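You operate a simulated robot arm through the tools that you are given. There is no shell and no other tool.

The job below is to be done with a simulated robot arm. You get a single attempt, and the scene is never put back.

JOB
Close the pellet crate's gap with the dusty lid, then wipe it clean.
Fine: grey jar out on to the bench, yellow cloth back in its place, other lids stay. Set down upright: jar. What is to be rubbed or washed off counts as gone when no trace of it is left.

It is judged by the outcome, as a careful person would: the job done as asked, and still so three seconds after it is handed in. It fails if anything else is knocked over, pushed out of place, dropped, spilled or broken. Lids that push on must go on centred and level and be pressed home; caps that screw on are set level and turned clockwise until they are tight. Flat cloth is picked up by pressing the open fingertips on it (5 to 10 N) and closing them slowly along it; thin cloth reads only 2 to 8 mm in the jaws.

ROBOT AND FRAMES
A 7-joint arm with a two-finger parallel gripper, fixed in place. Base frame: the origin is at the foot of the arm, x ahead of it, y to its left, z up; the work surface is at about z = 0.82. Readings come in m, degrees, newtons and seconds.
Its first joint turns from -132.0 to 132.0 degrees. Payload 3.91 kg.
Tool frame: the origin (TCP) lies between the finger pads and is the grasp point; the fingertips stand 0.03 m ahead of it; z points along the fingers, y is the line along which they close. Largest opening 0.11 m; finger width 0.02, thickness 0.01; the body of the gripper, 0.048 by 0.112 m, starts 0.055 m behind the TCP.
Orientation is told as [roll, pitch, yaw] about the base's x, y, z axes, in that order, counted from this pose: with the fingers straight down and closing along the base's y, the tool's x points along the base's -x, its y along +y and its z along -z.

CONTROLS
- The arm moves only by the tool step_arm. Its argument "increments" is a list of rows, each a list of 6 numbers: the shift along the tool's x, y, z in cm, then the turn, a rotation vector about the tool's x, y, z in degrees. In form: [[x, y, z, rx, ry, rz], ...]. A call has 1 to 20 rows; each row shifts and turns the commanded pose from where the row before left it, along the tool's axes as they then stand. "gripper" is the opening in per cent of the stroke, from 0 (shut) to 100 (fully open), set as the call begins (left out, the last holds). Rows are played at 5 a second. More than 0.05 m and 8.6 degrees between two rows, or a gripper value outside its range, and nothing of the call is played. Where a pose cannot be reached the arm comes as near as it can. A force on the tool above 80 N (or 10 N above the force at the start of the call, whichever is more), or a blocked arm, ends the call early, and 0.2 s more pass. Each finger travels about 0.108 m/s and halts on what it meets, pressing with about 31 N; the grip force reading is that of the motor and also rises with nothing between the fingers. The clock runs only during rows and for 0.2 s after the last one: add rows that do not move to give the fingers time. It gives the time, the measured TCP pose, the force on the tool (base axes), the opening and the grip force at its end, in the units of the frame above (readings bear some noise), with the torque about the TCP (base axes, N m) and any sound that the robot's microphone picked up.
- Cameras (640 x 400 px; columns grow to the right, rows downward): "scene" is fixed at [0.0494, 0.5007, 1.413]; the picture's right is [0.07, -1.00, 0.00], its down [-0.63, -0.04, -0.78] and it looks along [0.78, 0.05, -0.63] (base axes); focal length 316 px, centre (320, 200). "wrist" rides on the gripper at [0.072, 0.017, -0.103] in the tool frame; the picture's right is [-0.23, 0.97, 0.00], its down [-0.76, -0.18, -0.62] and it looks along [-0.61, -0.14, 0.78] (tool axes); focal length 222 px, centre (320, 200). There is no depth. A picture from a camera that has moved, and an enlarged one, comes with that camera's place and axes in the base frame and with its lens.
- camera(camera): a new picture of that camera. No time passes.
- enlarge(camera, box): a new picture of the part [left, top, right, bottom] of that camera's present view, enlarged. No time passes.
- job_done(): hands the job in; it is judged then, once.

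Places have to be worked out from the pictures, the camera data and where the tool is seen. Open the gripper and draw the arm clear of the work before you hand the job in, unless the task says otherwise.

The tools are called after "Request:" as name(argument=value, ...) on one line, values as JSON. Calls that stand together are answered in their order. step_arm: Moves the arm, as the interface text tells. Its arguments: {"type":"object","properties":{"increments":{"type":"array","items":{"type":"array","items":{"type":"number"}}},"gripper":{"type":"number"}},"required":["increments"]} The other tools are called the same way: camera (camera) takes a picture; enlarge (camera, box) takes an enlarged picture of a part of a camera's view; job_done () hands the job in.

At the start:

```text
time: 0.0
tcp_pos: [0.4699, 0.4979, 1.1778]
ee_rot: [0.0, -0.1, 0.0]
force: [0.6, -0.7, 0.7]
ft_torque: [0.01, 0.01, -0.01]
opening: 0.1102
finger_force: 0.0
```

scene: 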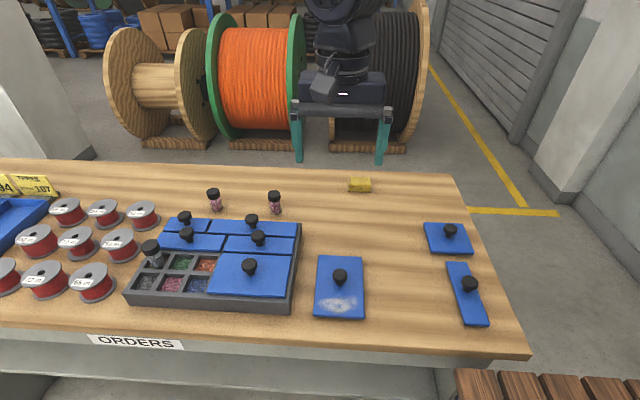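
wrist: 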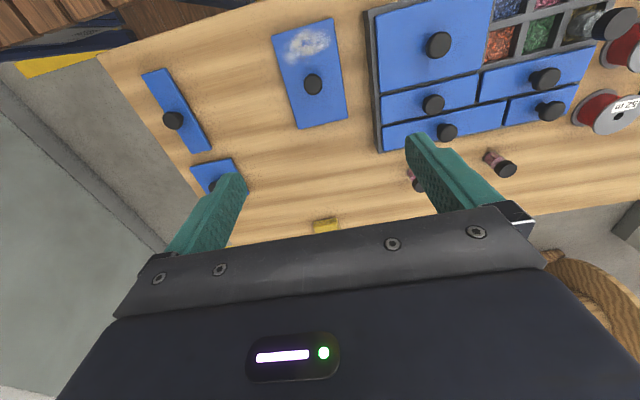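

I start by looking closely at the crate, the dusty lid, the jar and the yellow cloth.

Request:
enlarge(camera="scene", box=[120, 180, 320, 320])

Request:
enlarge(camera="scene", box=[300, 160, 500, 340])

Request:
enlarge(camera="wrist", box=[360, 0, 640, 200])

Request:
enlarge(camera="scene", box=[0, 150, 200, 320])

```text
2.86 times, centred on (220, 250) of scene
camera zoom: at [0.0494, 0.5007, 1.413], right [0.07, -1.0, 0.0], down [-0.63, -0.04, -0.78], along [0.78, 0.05, -0.63], focal length 903 px, centre (606, 57)
```

zoom: 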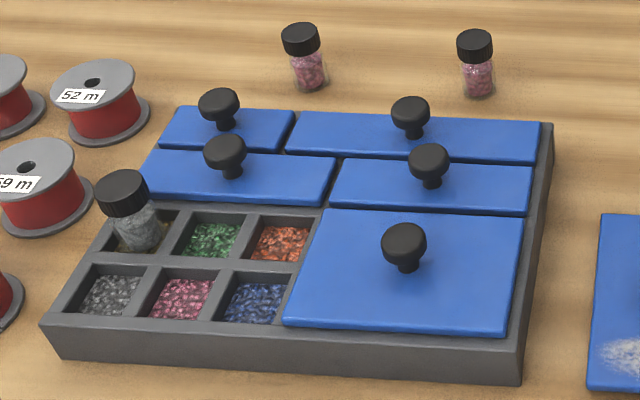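

```text
2.22 times, centred on (400, 250) of scene
camera zoom: at [0.0494, 0.5007, 1.413], right [0.07, -1.0, 0.0], down [-0.63, -0.04, -0.78], along [0.78, 0.05, -0.63], focal length 702 px, centre (142, 89)
```

zoom: 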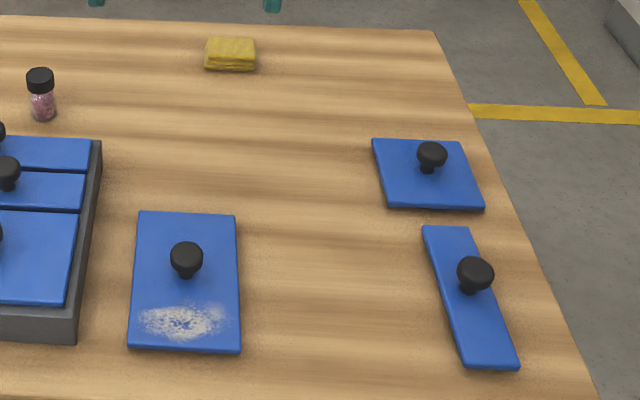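

```text
2.00 times, centred on (500, 100) of wrist
camera zoom: at [0.398, 0.5147, 1.2808], right [0.23, 0.97, 0.0], down [0.76, -0.18, 0.62], along [0.61, -0.14, -0.78], focal length 444 px, centre (-40, 400)
```

zoom: 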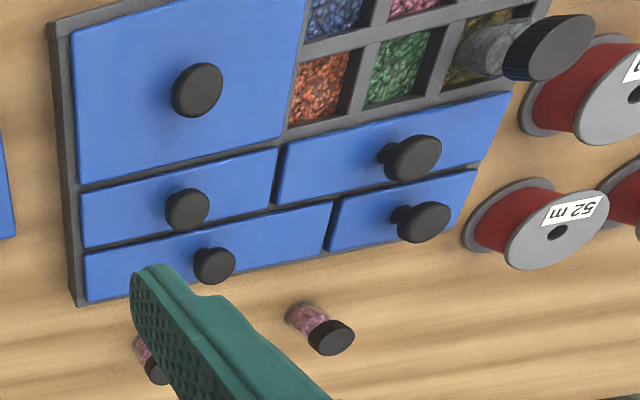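

```text
2.35 times, centred on (100, 235) of scene
camera zoom: at [0.0494, 0.5007, 1.413], right [0.07, -1.0, 0.0], down [-0.63, -0.04, -0.78], along [0.78, 0.05, -0.63], focal length 743 px, centre (838, 118)
```

zoom: 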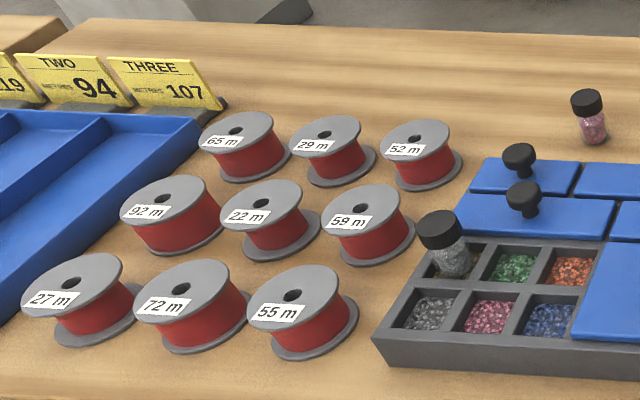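

The dusty lid lies at about (0.48, 0.487) with its long side along x. The gap is at about x 0.41–0.51, y 0.755–0.917, with the grey jar standing in its back-left cell. I raise the arm clear and move it toward the crate for a better view.

Request:
step_arm(increments=[[1.5, 4.0, 0, 0, 0, 0], [1.5, 4.0, 0, 0, 0, 0], [1.5, 4.0, 0, 0, 0, 0], [1.5, 4.0, 0, 0, 0, 0], [1.5, 4.0, 0, 0, 0, 0], [1.5, 4.0, 0, 0, 0, 0], [0, 0, 0, 0, 0, 0], [0, 0, 0, 0, 0, 0]], gripper=100)

Request:
camera(camera="wrist")

Request:
camera(camera="scene")

```text
time: 1.8
tcp_pos: [0.3806, 0.7381, 1.1775]
ee_rot: [0.1, 0.0, 0.1]
force: [0.0, -0.1, -0.6]
ft_torque: [0.0, -0.03, 0.03]
opening: 0.11
finger_force: 0.1
```

```text
taken
camera wrist: at [0.308, 0.7547, 1.2825], right [0.23, 0.97, 0.0], down [0.76, -0.18, 0.62], along [0.61, -0.14, -0.78], focal length 222 px, centre (320, 200)
```

wrist: 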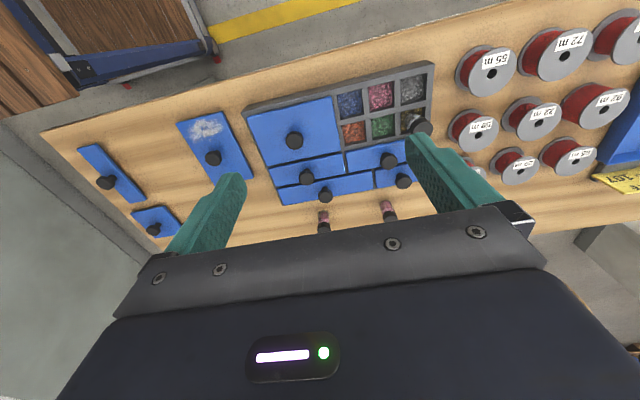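

```text
taken
```

scene: 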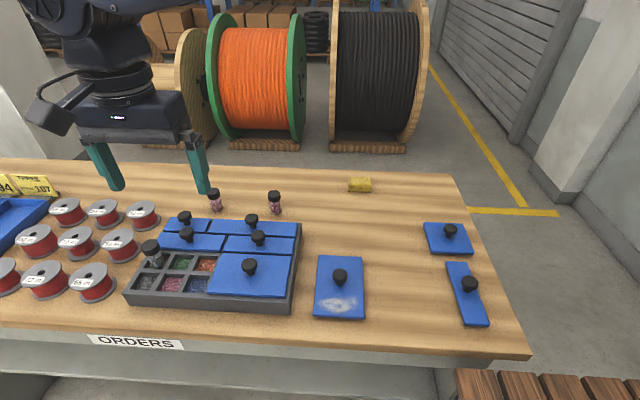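

The crate and jar are in view of the wrist camera; I enlarge to measure gap, jar and rim.

Request:
enlarge(camera="wrist", box=[320, 50, 460, 150])

Request:
enlarge(camera="wrist", box=[160, 80, 340, 200])

Request:
enlarge(camera="scene", box=[120, 220, 220, 310])

Request:
enlarge(camera="scene", box=[320, 160, 400, 210])

```text
4.00 times, centred on (390, 100) of wrist
camera zoom: at [0.308, 0.7547, 1.2825], right [0.23, 0.97, 0.0], down [0.76, -0.18, 0.62], along [0.61, -0.14, -0.78], focal length 888 px, centre (40, 600)
```

zoom: 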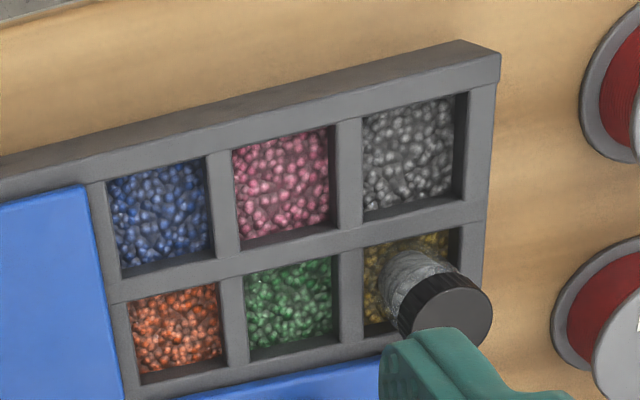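

```text
3.33 times, centred on (250, 140) of wrist
camera zoom: at [0.308, 0.7547, 1.2825], right [0.23, 0.97, 0.0], down [0.76, -0.18, 0.62], along [0.61, -0.14, -0.78], focal length 740 px, centre (553, 400)
```

zoom: 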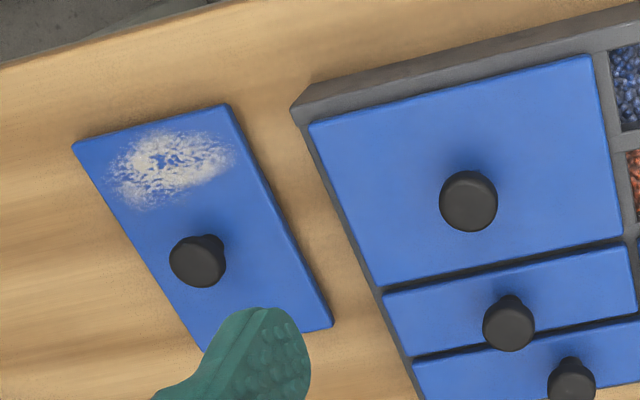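

```text
4.44 times, centred on (170, 265) of scene
camera zoom: at [0.0494, 0.5007, 1.413], right [0.07, -1.0, 0.0], down [-0.63, -0.04, -0.78], along [0.78, 0.05, -0.63], focal length 1404 px, centre (987, -89)
```

zoom: 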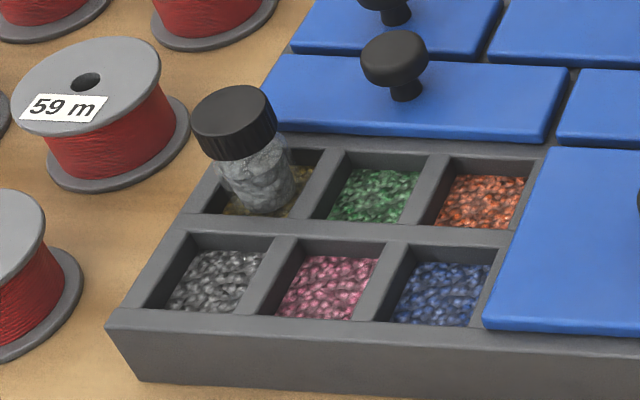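

```text
8.00 times, centred on (360, 185) of scene
camera zoom: at [0.0494, 0.5007, 1.413], right [0.07, -1.0, 0.0], down [-0.63, -0.04, -0.78], along [0.78, 0.05, -0.63], focal length 2528 px, centre (0, 320)
```

zoom: 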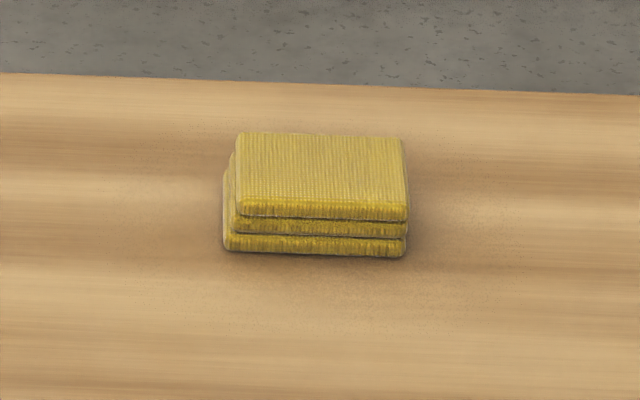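

Triangulating, the jar's cap top is at about (0.484, 0.890, 0.921) and the crate rim at z about 0.87. I zoom further to see whether the jar stands upright.

Request:
enlarge(camera="scene", box=[134, 232, 174, 272])

Request:
enlarge(camera="wrist", box=[395, 95, 445, 145])

```text
10.00 times, centred on (154, 252) of scene
camera zoom: at [0.0494, 0.5007, 1.413], right [0.07, -1.0, 0.0], down [-0.63, -0.04, -0.78], along [0.78, 0.05, -0.63], focal length 3159 px, centre (1980, -320)
```

zoom: 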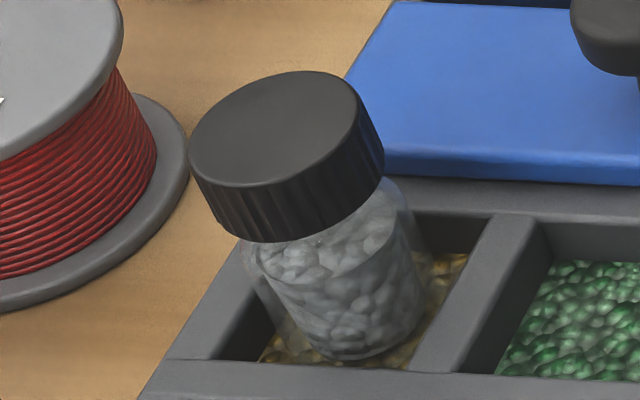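

```text
8.00 times, centred on (420, 120) of wrist
camera zoom: at [0.308, 0.7547, 1.2825], right [0.23, 0.97, 0.0], down [0.76, -0.18, 0.62], along [0.61, -0.14, -0.78], focal length 1777 px, centre (-480, 840)
```

zoom: 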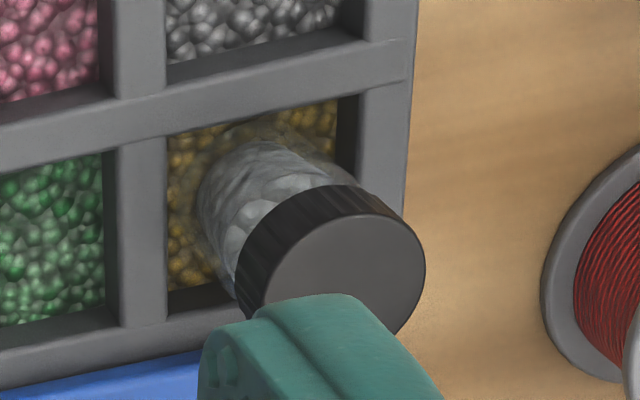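

The jar stands vertical on the pellets: cap about z 0.902–0.921, body about 0.857–0.902, diameter about 0.037. It sits near the arm's reach limit (r≈1.01), so I move high above it first to see what is reachable.

Request:
step_arm(increments=[[-1.72, 2.53, 2.5, 0, 0, 0], [-1.72, 2.53, 2.5, 0, 0, 0], [-1.72, 2.53, 2.5, 0, 0, 0], [-1.72, 2.53, 2.5, 0, 0, 0], [-1.72, 2.53, 2.5, 0, 0, 0], [-1.72, 2.53, 2.5, 0, 0, 0], [0, 0, 0, 0, 0, 0], [0, 0, 0, 0, 0, 0]], gripper=70)

Request:
camera(camera="wrist")

Request:
camera(camera="scene")

```text
time: 3.6
tcp_pos: [0.4836, 0.8878, 1.0293]
ee_rot: [0.1, 0.0, 0.0]
force: [-0.6, 1.7, 0.0]
ft_torque: [0.01, 0.0, -0.02]
opening: 0.0771
finger_force: 0.0
```

```text
taken
camera wrist: at [0.4107, 0.9051, 1.1316], right [0.23, 0.97, 0.0], down [0.76, -0.18, 0.62], along [0.61, -0.14, -0.78], focal length 222 px, centre (320, 200)
```

wrist: 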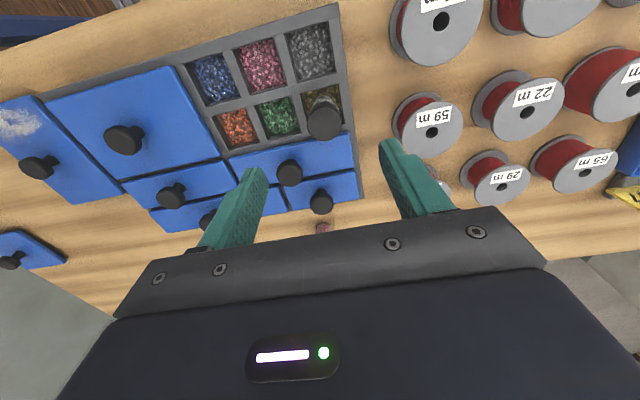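

```text
taken
```

scene: 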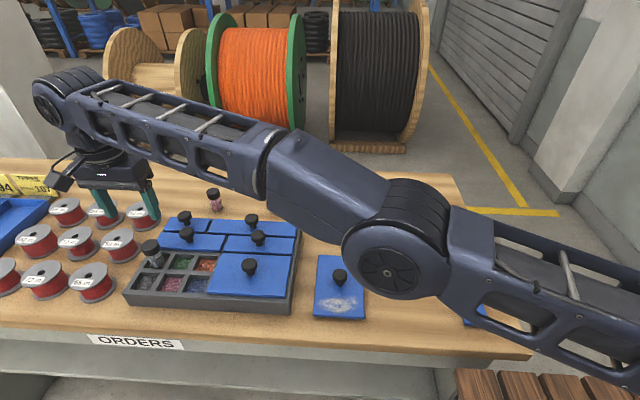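

The pose is reached exactly. I refine the jar, rim and cell geometry from this new wrist view.

Request:
enlarge(camera="wrist", box=[180, 20, 380, 145])

Request:
enlarge(camera="wrist", box=[280, 70, 360, 150])

Request:
enlarge(camera="wrist", box=[0, 60, 240, 210])

```text
3.20 times, centred on (280, 82) of wrist
camera zoom: at [0.4107, 0.9051, 1.1316], right [0.23, 0.97, 0.0], down [0.76, -0.18, 0.62], along [0.61, -0.14, -0.78], focal length 711 px, centre (448, 576)
```

zoom: 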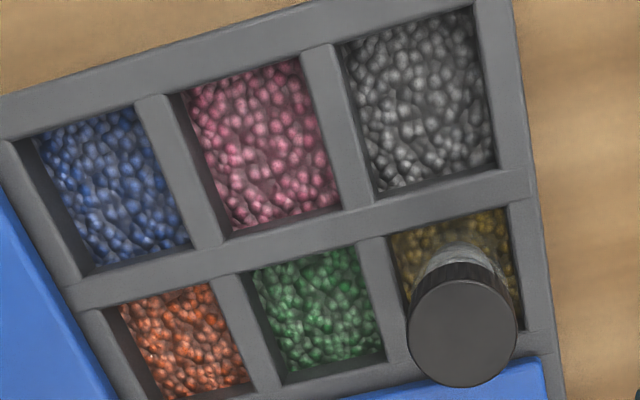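

```text
5.00 times, centred on (320, 110) of wrist
camera zoom: at [0.4107, 0.9051, 1.1316], right [0.23, 0.97, 0.0], down [0.76, -0.18, 0.62], along [0.61, -0.14, -0.78], focal length 1111 px, centre (320, 650)
```

zoom: 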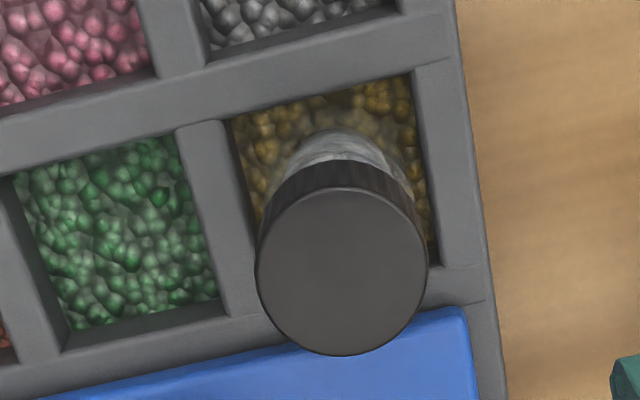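

```text
2.67 times, centred on (120, 135) of wrist
camera zoom: at [0.4107, 0.9051, 1.1316], right [0.23, 0.97, 0.0], down [0.76, -0.18, 0.62], along [0.61, -0.14, -0.78], focal length 592 px, centre (853, 373)
```

zoom: 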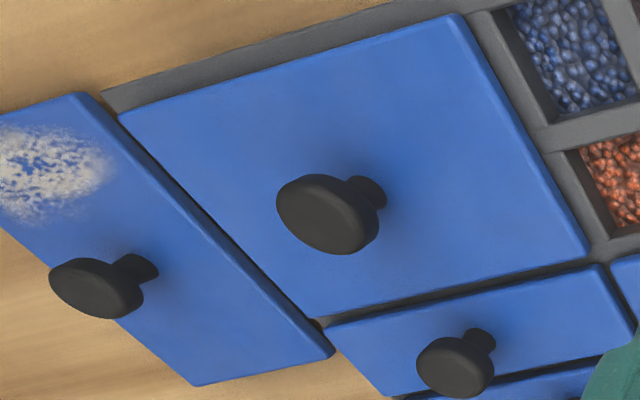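

The jar is at about (0.485, 0.891), directly below. I descend straight with the fingers either side in y, tips stopping above the rim.

Request:
step_arm(increments=[[-0.15, 0.3, 2, 0, 0, 0], [0, 0, 2, 0, 0, 0], [0, 0, 2, 0, 0, 0], [0, 0, 2, 0, 0, 0], [0, 0, 2, 0, 0, 0], [0, 0, 1.0, 0, 0, 0], [0, 0, 0, 0, 0, 0], [0, 0, 0, 0, 0, 0]], gripper=65)

Request:
camera(camera="wrist")

Request:
enlarge(camera="scene", box=[60, 160, 220, 280])

```text
time: 5.4
tcp_pos: [0.487, 0.8997, 0.9183]
ee_rot: [0.0, 0.0, 0.0]
force: [0.1, 0.7, 0.4]
ft_torque: [0.0, 0.0, 0.01]
opening: 0.0719
finger_force: 0.0
out of reach, approached as far as the arm can: row 4
```

```text
taken
camera wrist: at [0.415, 0.9154, 1.0213], right [0.23, 0.97, 0.0], down [0.76, -0.18, 0.62], along [0.61, -0.14, -0.78], focal length 222 px, centre (320, 200)
```

wrist: 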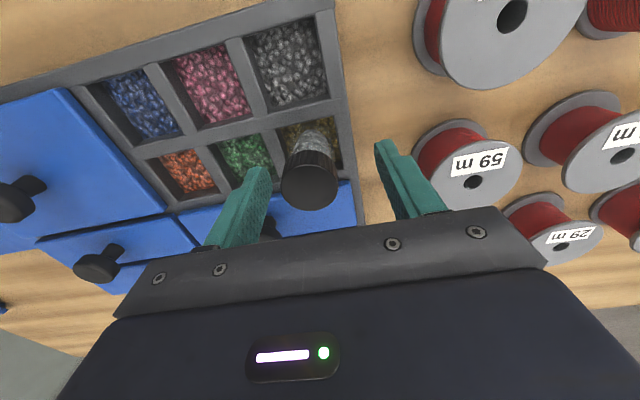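

```text
3.33 times, centred on (140, 220) of scene
camera zoom: at [0.0494, 0.5007, 1.413], right [0.07, -1.0, 0.0], down [-0.63, -0.04, -0.78], along [0.78, 0.05, -0.63], focal length 1053 px, centre (920, 133)
```

zoom: 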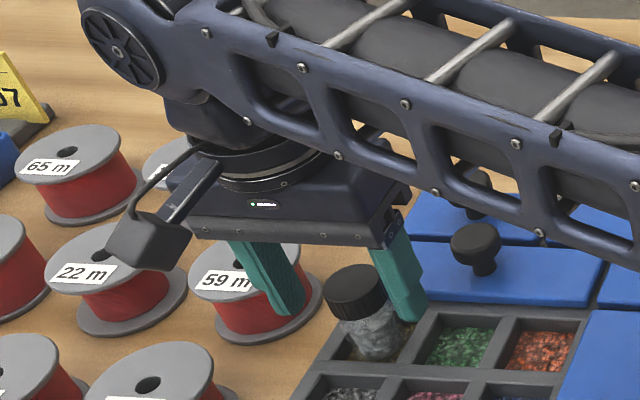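

The arm reported out of reach at row 4 and ended about 9 mm outward of the jar. I rise again, turn the tool toward the radial direction (yaw about 45°) and check.

Request:
step_arm(increments=[[0, 0, -3, 0, 0, 0], [0, 0, -3, 0, 0, 0], [0, 0, -2, 0, 0, 0], [0, 0, 0, 0, 0, -7.5], [0, 0, 0, 0, 0, -7.5], [0, 0, 0, 0, 0, -7.5], [0, 0, 0, 0, 0, -7.5], [0, 0, 0, 0, 0, -7.5], [0, 0, 0, 0, 0, -7.5], [0, 0, 0, 0, 0, 0], [0, 0, 0, 0, 0, 0]], gripper=55)

Request:
camera(camera="wrist")

Request:
camera(camera="scene")

```text
time: 7.8
tcp_pos: [0.4849, 0.8932, 0.9968]
ee_rot: [0.0, 0.0, 45.0]
force: [-0.5, 0.1, 0.1]
ft_torque: [0.01, 0.02, 0.01]
opening: 0.0605
finger_force: 0.1
out of reach, approached as far as the arm can: row 3
```

```text
taken
camera wrist: at [0.4221, 0.8527, 1.1007], right [-0.53, 0.85, 0.0], down [0.66, 0.41, 0.62], along [0.53, 0.33, -0.78], focal length 222 px, centre (320, 200)
```

wrist: 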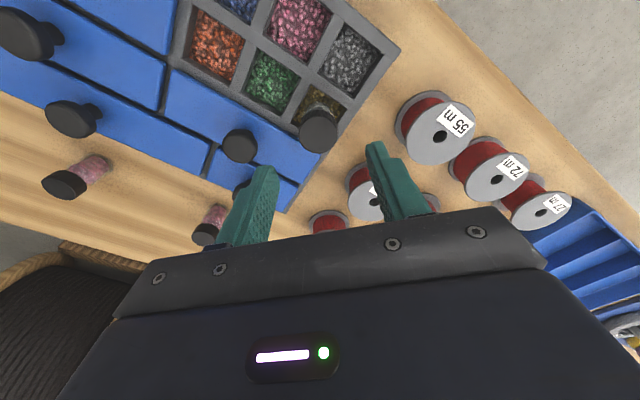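

```text
taken
```

scene: 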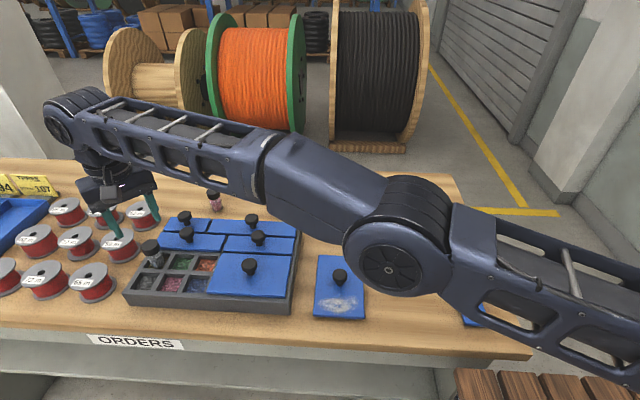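

Yaw 45° is fine at this height. Now I tilt the fingertips outward by 15° to see if that brings the jar within reach.

Request:
step_arm(increments=[[0, 0, 0, 0, -5, 0], [0, 0, 0, 0, -5, 0], [0, 0, 0, 0, -5, 0], [0, 0, 0, 0, 0, 0], [0, 0, 0, 0, 0, 0]], gripper=55)

```text
time: 9.0
tcp_pos: [0.4853, 0.893, 0.9985]
ee_rot: [0.1, -15.0, 45.0]
force: [0.2, -0.2, -0.3]
ft_torque: [-0.03, 0.02, 0.0]
opening: 0.0602
finger_force: 0.0
```

The tilted pose is reached. I now descend vertically (in base) along the jar axis, to a TCP height of about 0.914.

Request:
step_arm(increments=[[0.66, -0.1, 2.0, 0, 0, 0], [0.52, 0, 1.93, 0, 0, 0], [0.52, 0, 1.93, 0, 0, 0], [0, 0, 0, 0, 0, 0], [0, 0, 0, 0, 0, 0]], gripper=55)

Request:
camera(camera="wrist")

Request:
enlarge(camera="scene", box=[60, 160, 220, 280])

```text
time: 10.2
tcp_pos: [0.4865, 0.8917, 0.9366]
ee_rot: [-0.1, -15.0, 45.0]
force: [0.3, -0.1, -0.4]
ft_torque: [0.0, -0.01, 0.02]
opening: 0.0604
finger_force: 0.1
```

```text
taken
camera wrist: at [0.405, 0.8339, 1.0178], right [-0.53, 0.84, 0.06], down [0.53, 0.28, 0.8], along [0.66, 0.46, -0.6], focal length 222 px, centre (320, 200)
```

wrist: 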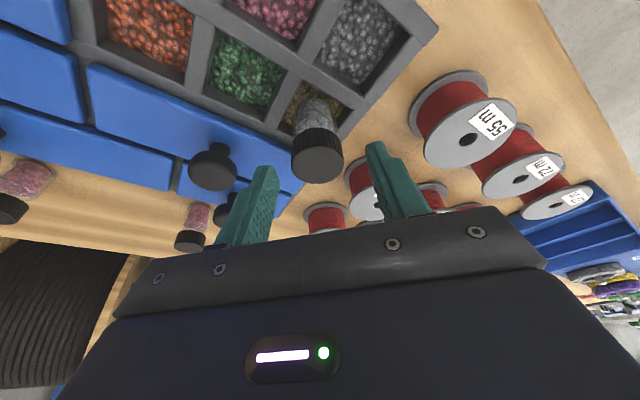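

```text
3.33 times, centred on (140, 220) of scene
camera zoom: at [0.0494, 0.5007, 1.413], right [0.07, -1.0, 0.0], down [-0.63, -0.04, -0.78], along [0.78, 0.05, -0.63], focal length 1053 px, centre (920, 133)
```

zoom: 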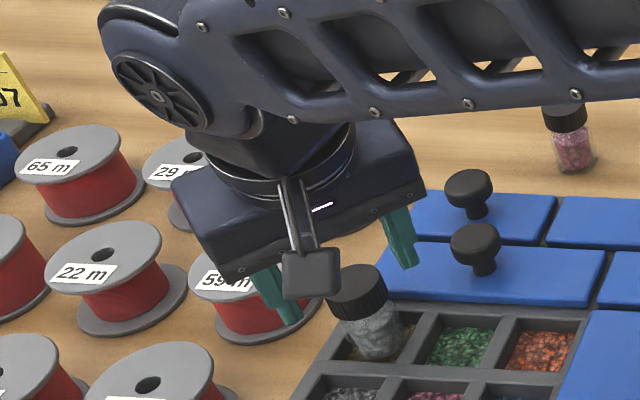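

The tilt brings the jar within reach, and the cap is centred between the fingers. I lower the last 2 cm and check.

Request:
step_arm(increments=[[0.26, 0, 0.95, 0, 0, 0], [0.26, 0, 0.95, 0, 0, 0], [0, 0, 0, 0, 0, 0], [0, 0, 0, 0, 0, 0]], gripper=55)

Request:
camera(camera="wrist")

Request:
enlarge(camera="scene", box=[100, 200, 220, 290])

```text
time: 11.2
tcp_pos: [0.4842, 0.891, 0.9172]
ee_rot: [-0.1, -14.9, 45.0]
force: [-0.7, -0.2, -0.8]
ft_torque: [0.0, 0.0, -0.01]
opening: 0.0605
finger_force: 0.1
```

```text
taken
camera wrist: at [0.4048, 0.8341, 0.9975], right [-0.53, 0.84, 0.06], down [0.53, 0.28, 0.8], along [0.66, 0.46, -0.6], focal length 222 px, centre (320, 200)
```

wrist: 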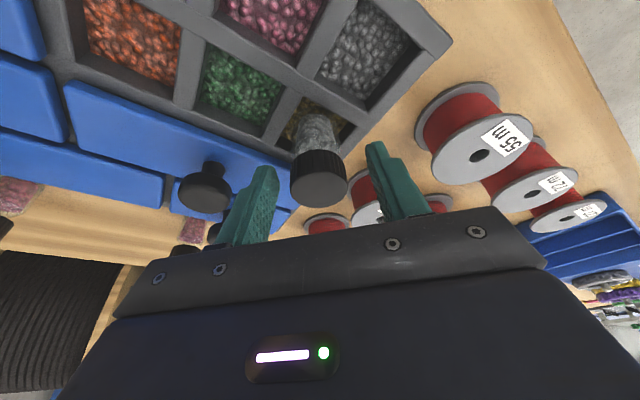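

```text
4.44 times, centred on (160, 245) of scene
camera zoom: at [0.0494, 0.5007, 1.413], right [0.07, -1.0, 0.0], down [-0.63, -0.04, -0.78], along [0.78, 0.05, -0.63], focal length 1404 px, centre (1031, 0)
```

zoom: 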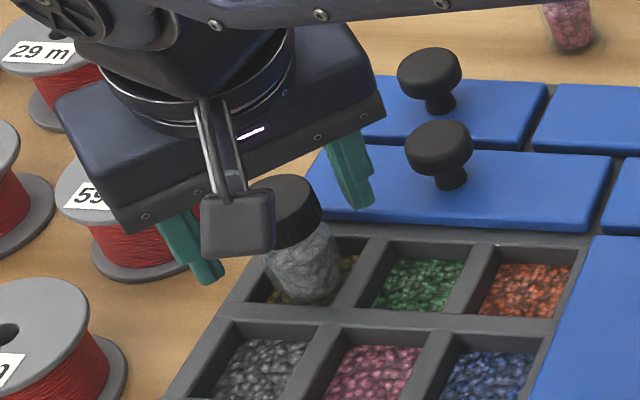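

The cap sits at the TCP between the pads. I close the fingers on the cap and wait.

Request:
step_arm(increments=[[0, 0, 0, 0, 0, 0], [0, 0, 0, 0, 0, 0], [0, 0, 0, 0, 0, 0]], gripper=38)

Request:
step_arm(increments=[[0, 0, 0, 0, 0, 0], [0, 0, 0, 0, 0, 0], [0, 0, 0, 0, 0, 0]], gripper=0)

Request:
camera(camera="wrist")

Request:
enlarge(camera="scene", box=[100, 200, 220, 290])

```text
time: 12.0
tcp_pos: [0.4855, 0.8911, 0.9165]
ee_rot: [0.0, -15.0, 45.1]
force: [0.3, 0.4, 0.2]
ft_torque: [-0.03, 0.0, 0.0]
opening: 0.0416
finger_force: 0.0
```

```text
time: 12.8
tcp_pos: [0.485, 0.8909, 0.9178]
ee_rot: [-0.1, -15.1, 45.0]
force: [-0.1, 0.3, 0.6]
ft_torque: [0.03, 0.01, 0.0]
opening: 0.0332
finger_force: 31.0
```

```text
taken
camera wrist: at [0.4048, 0.8341, 0.9976], right [-0.53, 0.84, 0.06], down [0.53, 0.28, 0.8], along [0.66, 0.46, -0.6], focal length 222 px, centre (320, 200)
```

wrist: 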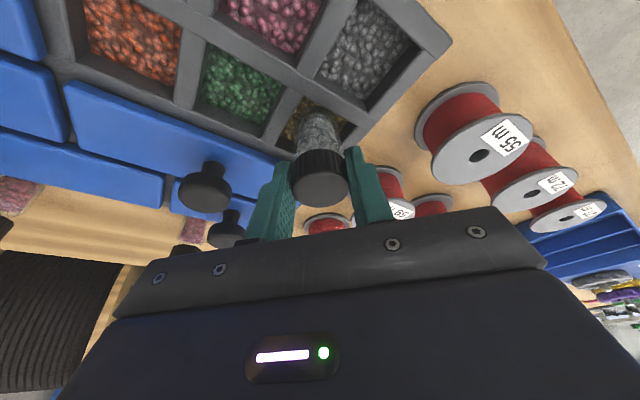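

```text
4.44 times, centred on (160, 245) of scene
camera zoom: at [0.0494, 0.5007, 1.413], right [0.07, -1.0, 0.0], down [-0.63, -0.04, -0.78], along [0.78, 0.05, -0.63], focal length 1404 px, centre (1031, 0)
```

zoom: 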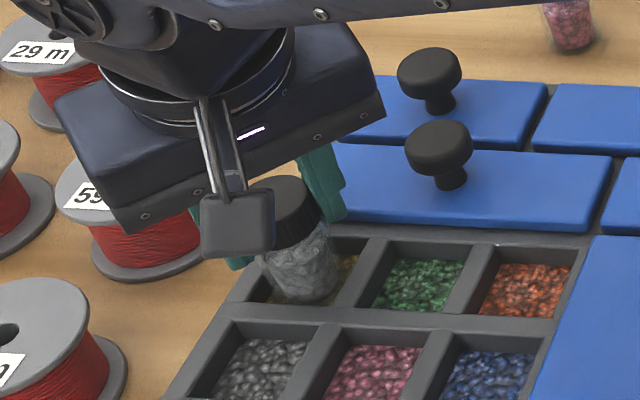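

The jar cap is held at 33 mm with 31 N. I lift straight up in base, gently at first.

Request:
step_arm(increments=[[-0.13, 0, -0.48, 0, 0, 0], [-0.26, 0, -0.97, 0, 0, 0], [-0.4, 0, -1.45, 0, 0, 0], [-0.52, 0, -1.93, 0, 0, 0], [-0.52, 0, -1.93, 0, 0, 0], [-0.52, 0, -1.93, 0, 0, 0], [-0.52, 0, -1.93, 0, 0, 0], [0, 0, 0, 0, 0, 0]], gripper=0)

Request:
camera(camera="wrist")

Request:
camera(camera="scene")

```text
time: 14.6
tcp_pos: [0.4837, 0.8929, 1.0274]
ee_rot: [0.0, -15.1, 44.9]
force: [0.0, 0.2, -0.5]
ft_torque: [0.0, -0.01, 0.0]
opening: 0.0328
finger_force: 30.7
```

```text
taken
camera wrist: at [0.4045, 0.8345, 1.1075], right [-0.53, 0.84, 0.06], down [0.53, 0.28, 0.8], along [0.66, 0.46, -0.6], focal length 222 px, centre (320, 200)
```

wrist: 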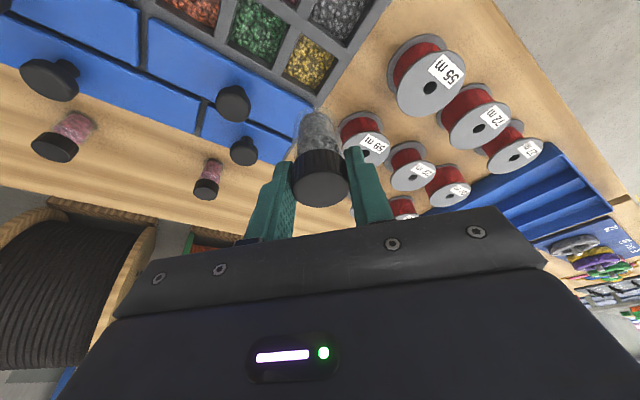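

```text
taken
```

scene: 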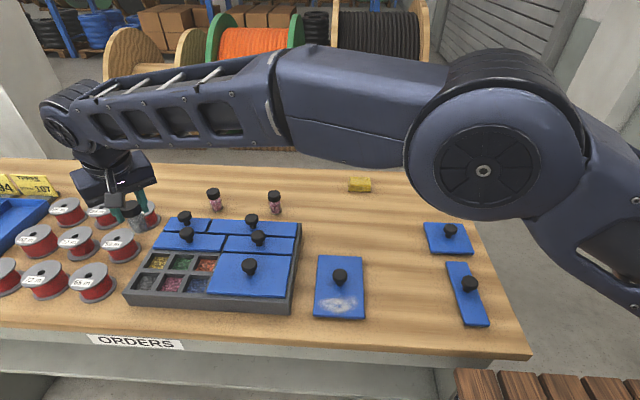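

The jar hangs clear at z≈1.03. The open bench around (0.68, 0.52), right of the crate's rear corner, is free, so I carry it there high, keeping the tool's tilt so the jar stays upright.

Request:
step_arm(increments=[[1.1, -3.66, -0.29, 0, 0, 0], [1.1, -3.66, -0.29, 0, 0, 0], [1.1, -3.66, -0.29, 0, 0, 0], [1.1, -3.66, -0.29, 0, 0, 0], [1.1, -3.66, -0.29, 0, 0, 0], [1.1, -3.66, -0.29, 0, 0, 0], [1.1, -3.66, -0.29, 0, 0, 0], [1.1, -3.66, -0.29, 0, 0, 0], [1.1, -3.66, -0.29, 0, 0, 0], [1.1, -3.66, -0.29, 0, 0, 0], [1.1, -3.66, -0.29, 0, 0, 0], [0, 0, 0, 0, 0, 0], [0, 0, 0, 0, 0, 0]], gripper=0)

Request:
camera(camera="wrist")

Request:
camera(camera="scene")

```text
time: 17.4
tcp_pos: [0.6796, 0.5183, 1.0257]
ee_rot: [0.0, -15.0, 45.1]
force: [0.1, 0.2, -0.4]
ft_torque: [0.02, -0.04, 0.01]
opening: 0.0328
finger_force: 31.1
```

```text
taken
camera wrist: at [0.6003, 0.4618, 1.1073], right [-0.53, 0.84, 0.06], down [0.53, 0.28, 0.8], along [0.66, 0.46, -0.6], focal length 222 px, centre (320, 200)
```

wrist: 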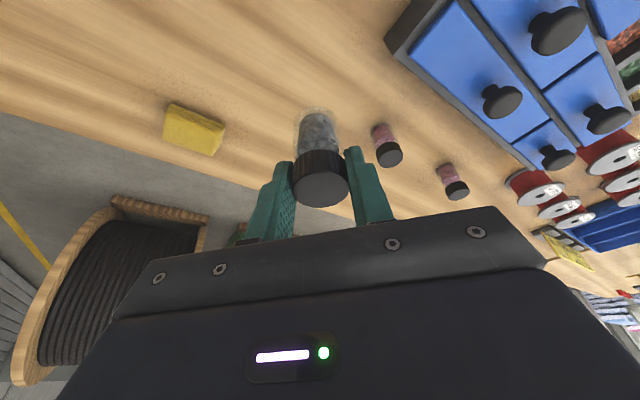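

```text
taken
```

scene: 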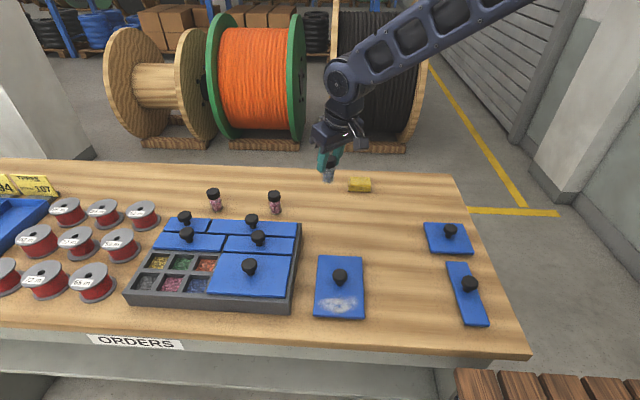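

Over the free spot. I check the jar's uprightness and bottom height before lowering.

Request:
enlarge(camera="scene", box=[290, 110, 380, 200])

Request:
enlarge(camera="wrist", box=[260, 90, 380, 220])

```text
4.44 times, centred on (335, 155) of scene
camera zoom: at [0.0494, 0.5007, 1.413], right [0.07, -1.0, 0.0], down [-0.63, -0.04, -0.78], along [0.78, 0.05, -0.63], focal length 1404 px, centre (253, 400)
```

zoom: 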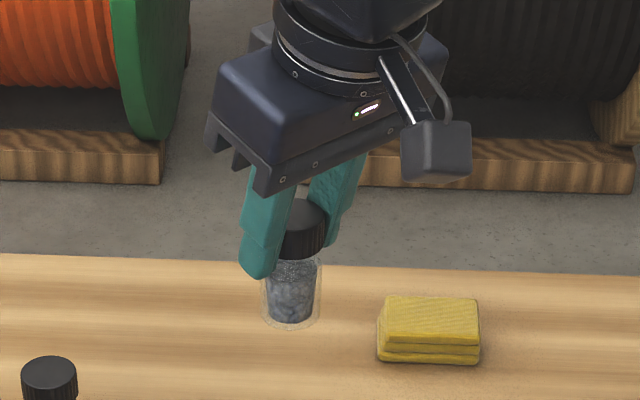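

```text
3.08 times, centred on (320, 155) of wrist
camera zoom: at [0.6003, 0.4618, 1.1073], right [-0.53, 0.84, 0.06], down [0.53, 0.28, 0.8], along [0.66, 0.46, -0.6], focal length 684 px, centre (320, 338)
```

zoom: 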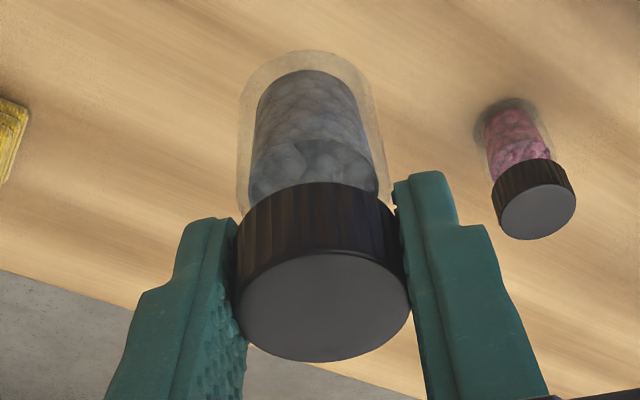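

The jar hangs upright, its base about 59 mm below the TCP. I lower to just above the bench.

Request:
step_arm(increments=[[0.509, 0, 1.9, 0, 0, 0], [0.509, 0, 1.9, 0, 0, 0], [0.509, 0, 1.9, 0, 0, 0], [0.509, 0, 1.9, 0, 0, 0], [0.509, 0, 1.9, 0, 0, 0], [0.509, 0, 1.9, 0, 0, 0], [0.38, 0, 1.42, 0, 0, 0], [0, 0, 0, 0, 0, 0], [0, 0, 0, 0, 0, 0]], gripper=0)

Request:
enlarge(camera="scene", box=[290, 120, 390, 220])

```text
time: 19.4
tcp_pos: [0.6812, 0.5184, 0.8933]
ee_rot: [0.0, -15.0, 45.0]
force: [0.7, 0.3, 0.1]
ft_torque: [0.03, -0.04, 0.01]
opening: 0.0329
finger_force: 31.1
```

```text
4.00 times, centred on (340, 170) of scene
camera zoom: at [0.0494, 0.5007, 1.413], right [0.07, -1.0, 0.0], down [-0.63, -0.04, -0.78], along [0.78, 0.05, -0.63], focal length 1264 px, centre (240, 320)
```

zoom: 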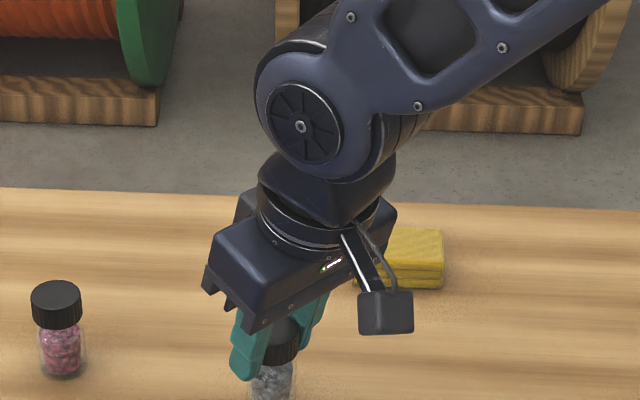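

At TCP 0.893 with about 1 cm to go. I lower in 2 mm steps and watch the force.

Request:
step_arm(increments=[[0.052, 0, 0.193, 0, 0, 0], [0.052, 0, 0.193, 0, 0, 0], [0.052, 0, 0.193, 0, 0, 0], [0.052, 0, 0.193, 0, 0, 0], [0.052, 0, 0.193, 0, 0, 0]], gripper=0)

Request:
step_arm(increments=[[0.039, 0, 0.145, 0, 0, 0], [0, 0, 0, 0, 0, 0]], gripper=0)

Request:
enlarge(camera="scene", box=[290, 150, 390, 250])

```text
time: 20.6
tcp_pos: [0.6808, 0.5184, 0.8849]
ee_rot: [0.0, -15.0, 45.1]
force: [-3.3, -3.8, 15.9]
ft_torque: [-0.21, 0.27, 0.02]
opening: 0.0329
finger_force: 31.3
```

```text
time: 21.2
tcp_pos: [0.6807, 0.5181, 0.8829]
ee_rot: [-0.1, -15.1, 44.9]
force: [3.8, 2.0, 19.2]
ft_torque: [0.2, -0.26, 0.0]
opening: 0.0331
finger_force: 31.4
```

```text
4.00 times, centred on (340, 200) of scene
camera zoom: at [0.0494, 0.5007, 1.413], right [0.07, -1.0, 0.0], down [-0.63, -0.04, -0.78], along [0.78, 0.05, -0.63], focal length 1264 px, centre (240, 200)
```

zoom: 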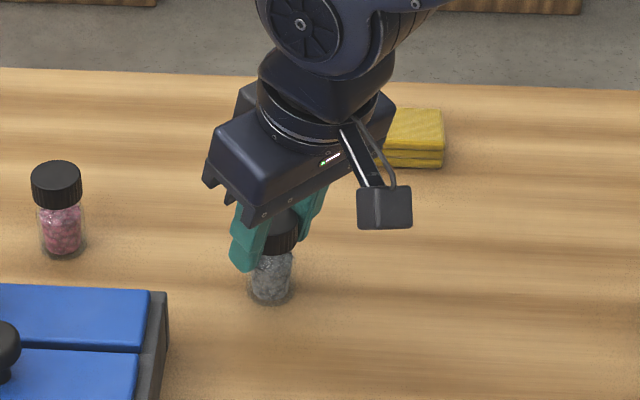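

The jar is on the bench with 19 N pressing. I ease off 1.5 mm, then open the fingers partway.

Request:
step_arm(increments=[[-0.039, 0, -0.145, 0, 0, 0], [0, 0, 0, 0, 0, 0]], gripper=0)

Request:
step_arm(increments=[[0, 0, 0, 0, 0, 0], [0, 0, 0, 0, 0, 0], [0, 0, 0, 0, 0, 0]], gripper=55)

Request:
camera(camera="wrist")

Request:
enlarge(camera="scene", box=[290, 150, 390, 250])

```text
time: 21.8
tcp_pos: [0.6811, 0.5176, 0.8828]
ee_rot: [0.1, -14.9, 45.0]
force: [1.9, 1.4, 7.9]
ft_torque: [0.19, -0.16, -0.01]
opening: 0.0333
finger_force: 30.5
```

```text
time: 22.6
tcp_pos: [0.6809, 0.5185, 0.8837]
ee_rot: [0.1, -15.0, 45.0]
force: [0.3, 1.1, 0.5]
ft_torque: [0.01, 0.0, -0.04]
opening: 0.0606
finger_force: 0.0
```

```text
taken
camera wrist: at [0.6005, 0.4611, 0.9645], right [-0.53, 0.84, 0.06], down [0.53, 0.28, 0.8], along [0.66, 0.46, -0.6], focal length 222 px, centre (320, 200)
```

wrist: 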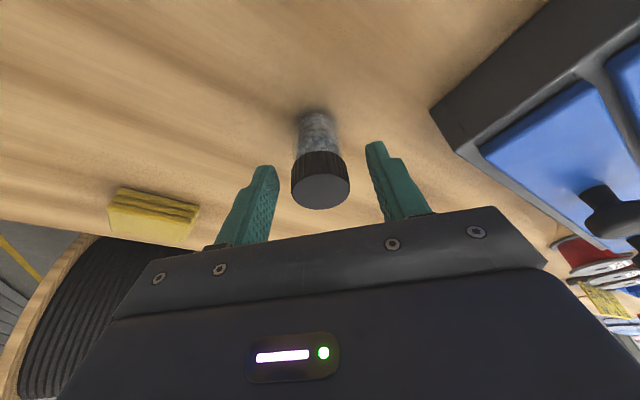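

```text
4.00 times, centred on (340, 200) of scene
camera zoom: at [0.0494, 0.5007, 1.413], right [0.07, -1.0, 0.0], down [-0.63, -0.04, -0.78], along [0.78, 0.05, -0.63], focal length 1264 px, centre (240, 200)
```

zoom: 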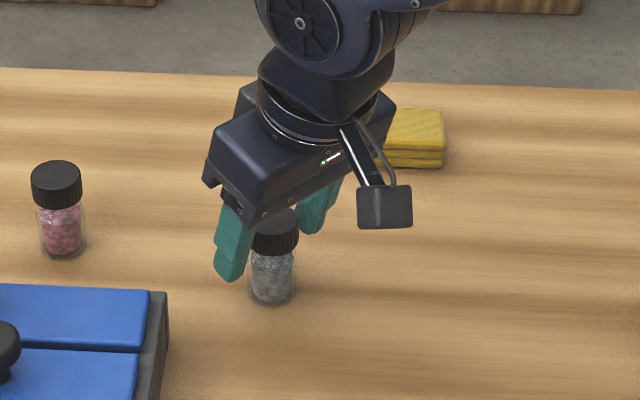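

The jar stands upright and free. I rise vertically clear of it.

Request:
step_arm(increments=[[-0.26, 0, -0.97, 0, 0, 0], [-0.52, 0, -1.93, 0, 0, 0], [-0.78, 0, -2.9, 0, 0, 0], [-0.78, 0, -2.9, 0, 0, 0], [-0.78, 0, -2.9, 0, 0, 0], [-0.78, 0, -2.9, 0, 0, 0], [0, 0, 0, 0, 5, 0], [0, 0, 0, 0, 5, 0], [0, 0, 0, 0, 5, 0], [0, 0, 0, 0, 0, 7.5], [0, 0, 0, 0, 0, 7.5], [0, 0, 0, 0, 0, 7.5], [0, 0, 0, 0, 0, 7.5], [0, 0, 0, 0, 0, 7.5], [0, 0, 0, 0, 0, 7.5], [0, 0, 0, 0, 0, 0]], gripper=65)

Request:
camera(camera="scene")

Request:
camera(camera="wrist")

```text
time: 26.0
tcp_pos: [0.6806, 0.5171, 1.0337]
ee_rot: [0.0, -0.1, 0.0]
force: [-0.6, -0.6, 0.1]
ft_torque: [-0.01, 0.0, 0.0]
opening: 0.0714
finger_force: 0.1
```

```text
taken
```

scene: 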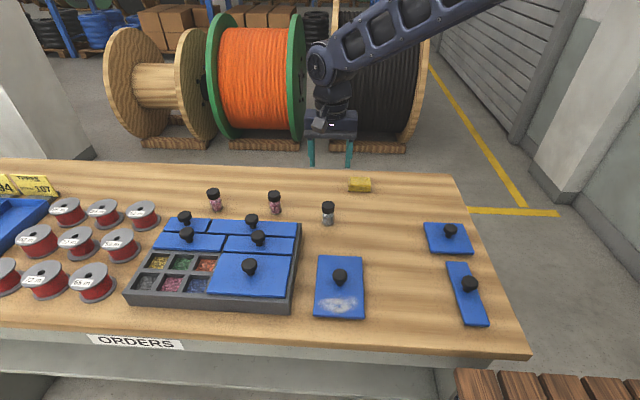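

```text
taken
camera wrist: at [0.6088, 0.534, 1.1368], right [0.23, 0.97, 0.0], down [0.76, -0.18, 0.62], along [0.61, -0.14, -0.78], focal length 222 px, centre (320, 200)
```

wrist: 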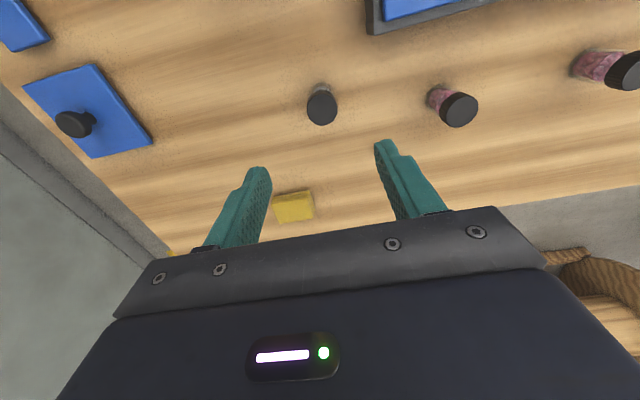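

The jar is out on the bench. Now I zoom in to measure the gap and the dusty lid precisely.

Request:
enlarge(camera="scene", box=[125, 230, 225, 310])

Request:
enlarge(camera="scene", box=[290, 245, 390, 325])

Request:
enlarge(camera="scene", box=[205, 225, 305, 315])

```text
5.00 times, centred on (175, 270) of scene
camera zoom: at [0.0494, 0.5007, 1.413], right [0.07, -1.0, 0.0], down [-0.63, -0.04, -0.78], along [0.78, 0.05, -0.63], focal length 1580 px, centre (1045, -150)
```

zoom: 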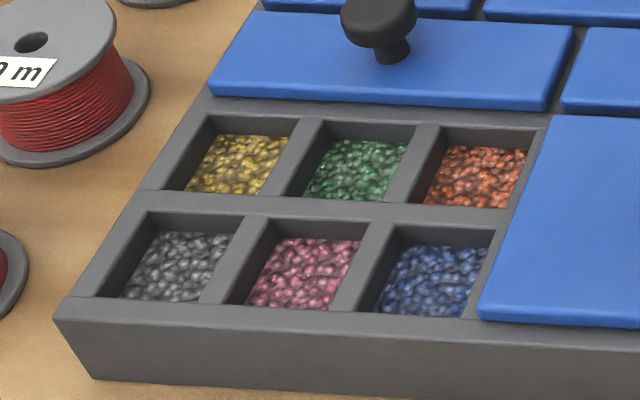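

```text
5.00 times, centred on (340, 285) of scene
camera zoom: at [0.0494, 0.5007, 1.413], right [0.07, -1.0, 0.0], down [-0.63, -0.04, -0.78], along [0.78, 0.05, -0.63], focal length 1580 px, centre (220, -225)
```

zoom: 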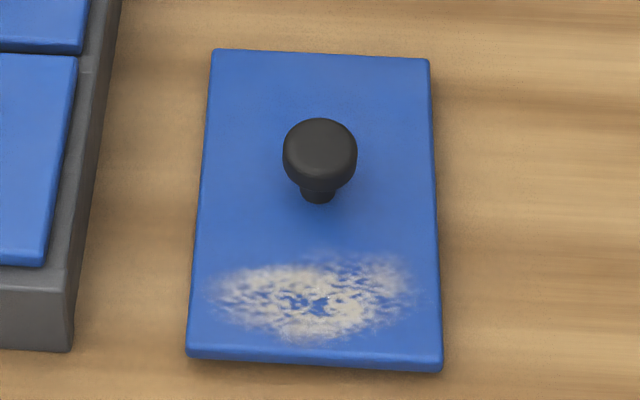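

```text
4.44 times, centred on (255, 270) of scene
camera zoom: at [0.0494, 0.5007, 1.413], right [0.07, -1.0, 0.0], down [-0.63, -0.04, -0.78], along [0.78, 0.05, -0.63], focal length 1404 px, centre (609, -111)
```

zoom: 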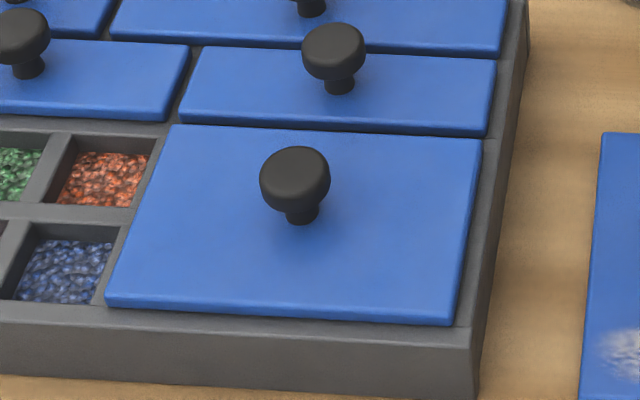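

The gap's cells span x 0.410–0.508, y 0.759–0.913 (centre about 0.459, 0.836), with the rim at z≈0.867. The dusty lid measures about 0.158×0.104 with its centre and knob at (0.483, 0.488), so it needs a 90° turn. While here I take a closer look at the yellow cloth.

Request:
enlarge(camera="wrist", box=[260, 170, 340, 230])

Request:
enlarge(camera="wrist", box=[270, 60, 380, 150])

```text
6.67 times, centred on (300, 200) of wrist
camera zoom: at [0.6088, 0.534, 1.1368], right [0.23, 0.97, 0.0], down [0.76, -0.18, 0.62], along [0.61, -0.14, -0.78], focal length 1481 px, centre (453, 200)
```

zoom: 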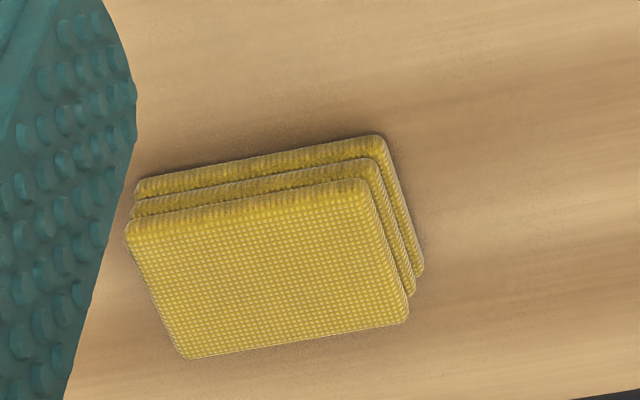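

```text
4.44 times, centred on (325, 105) of wrist
camera zoom: at [0.6088, 0.534, 1.1368], right [0.23, 0.97, 0.0], down [0.76, -0.18, 0.62], along [0.61, -0.14, -0.78], focal length 987 px, centre (298, 622)
```

zoom: 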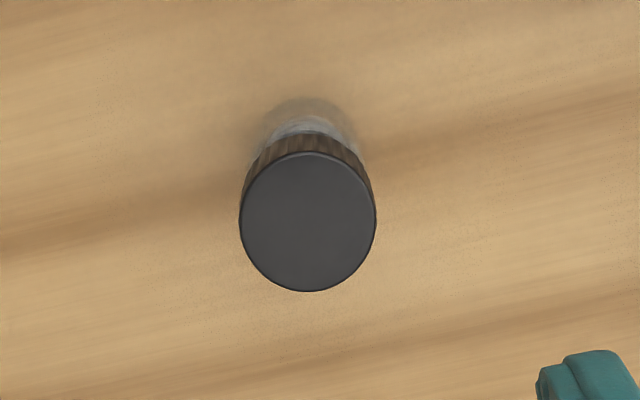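

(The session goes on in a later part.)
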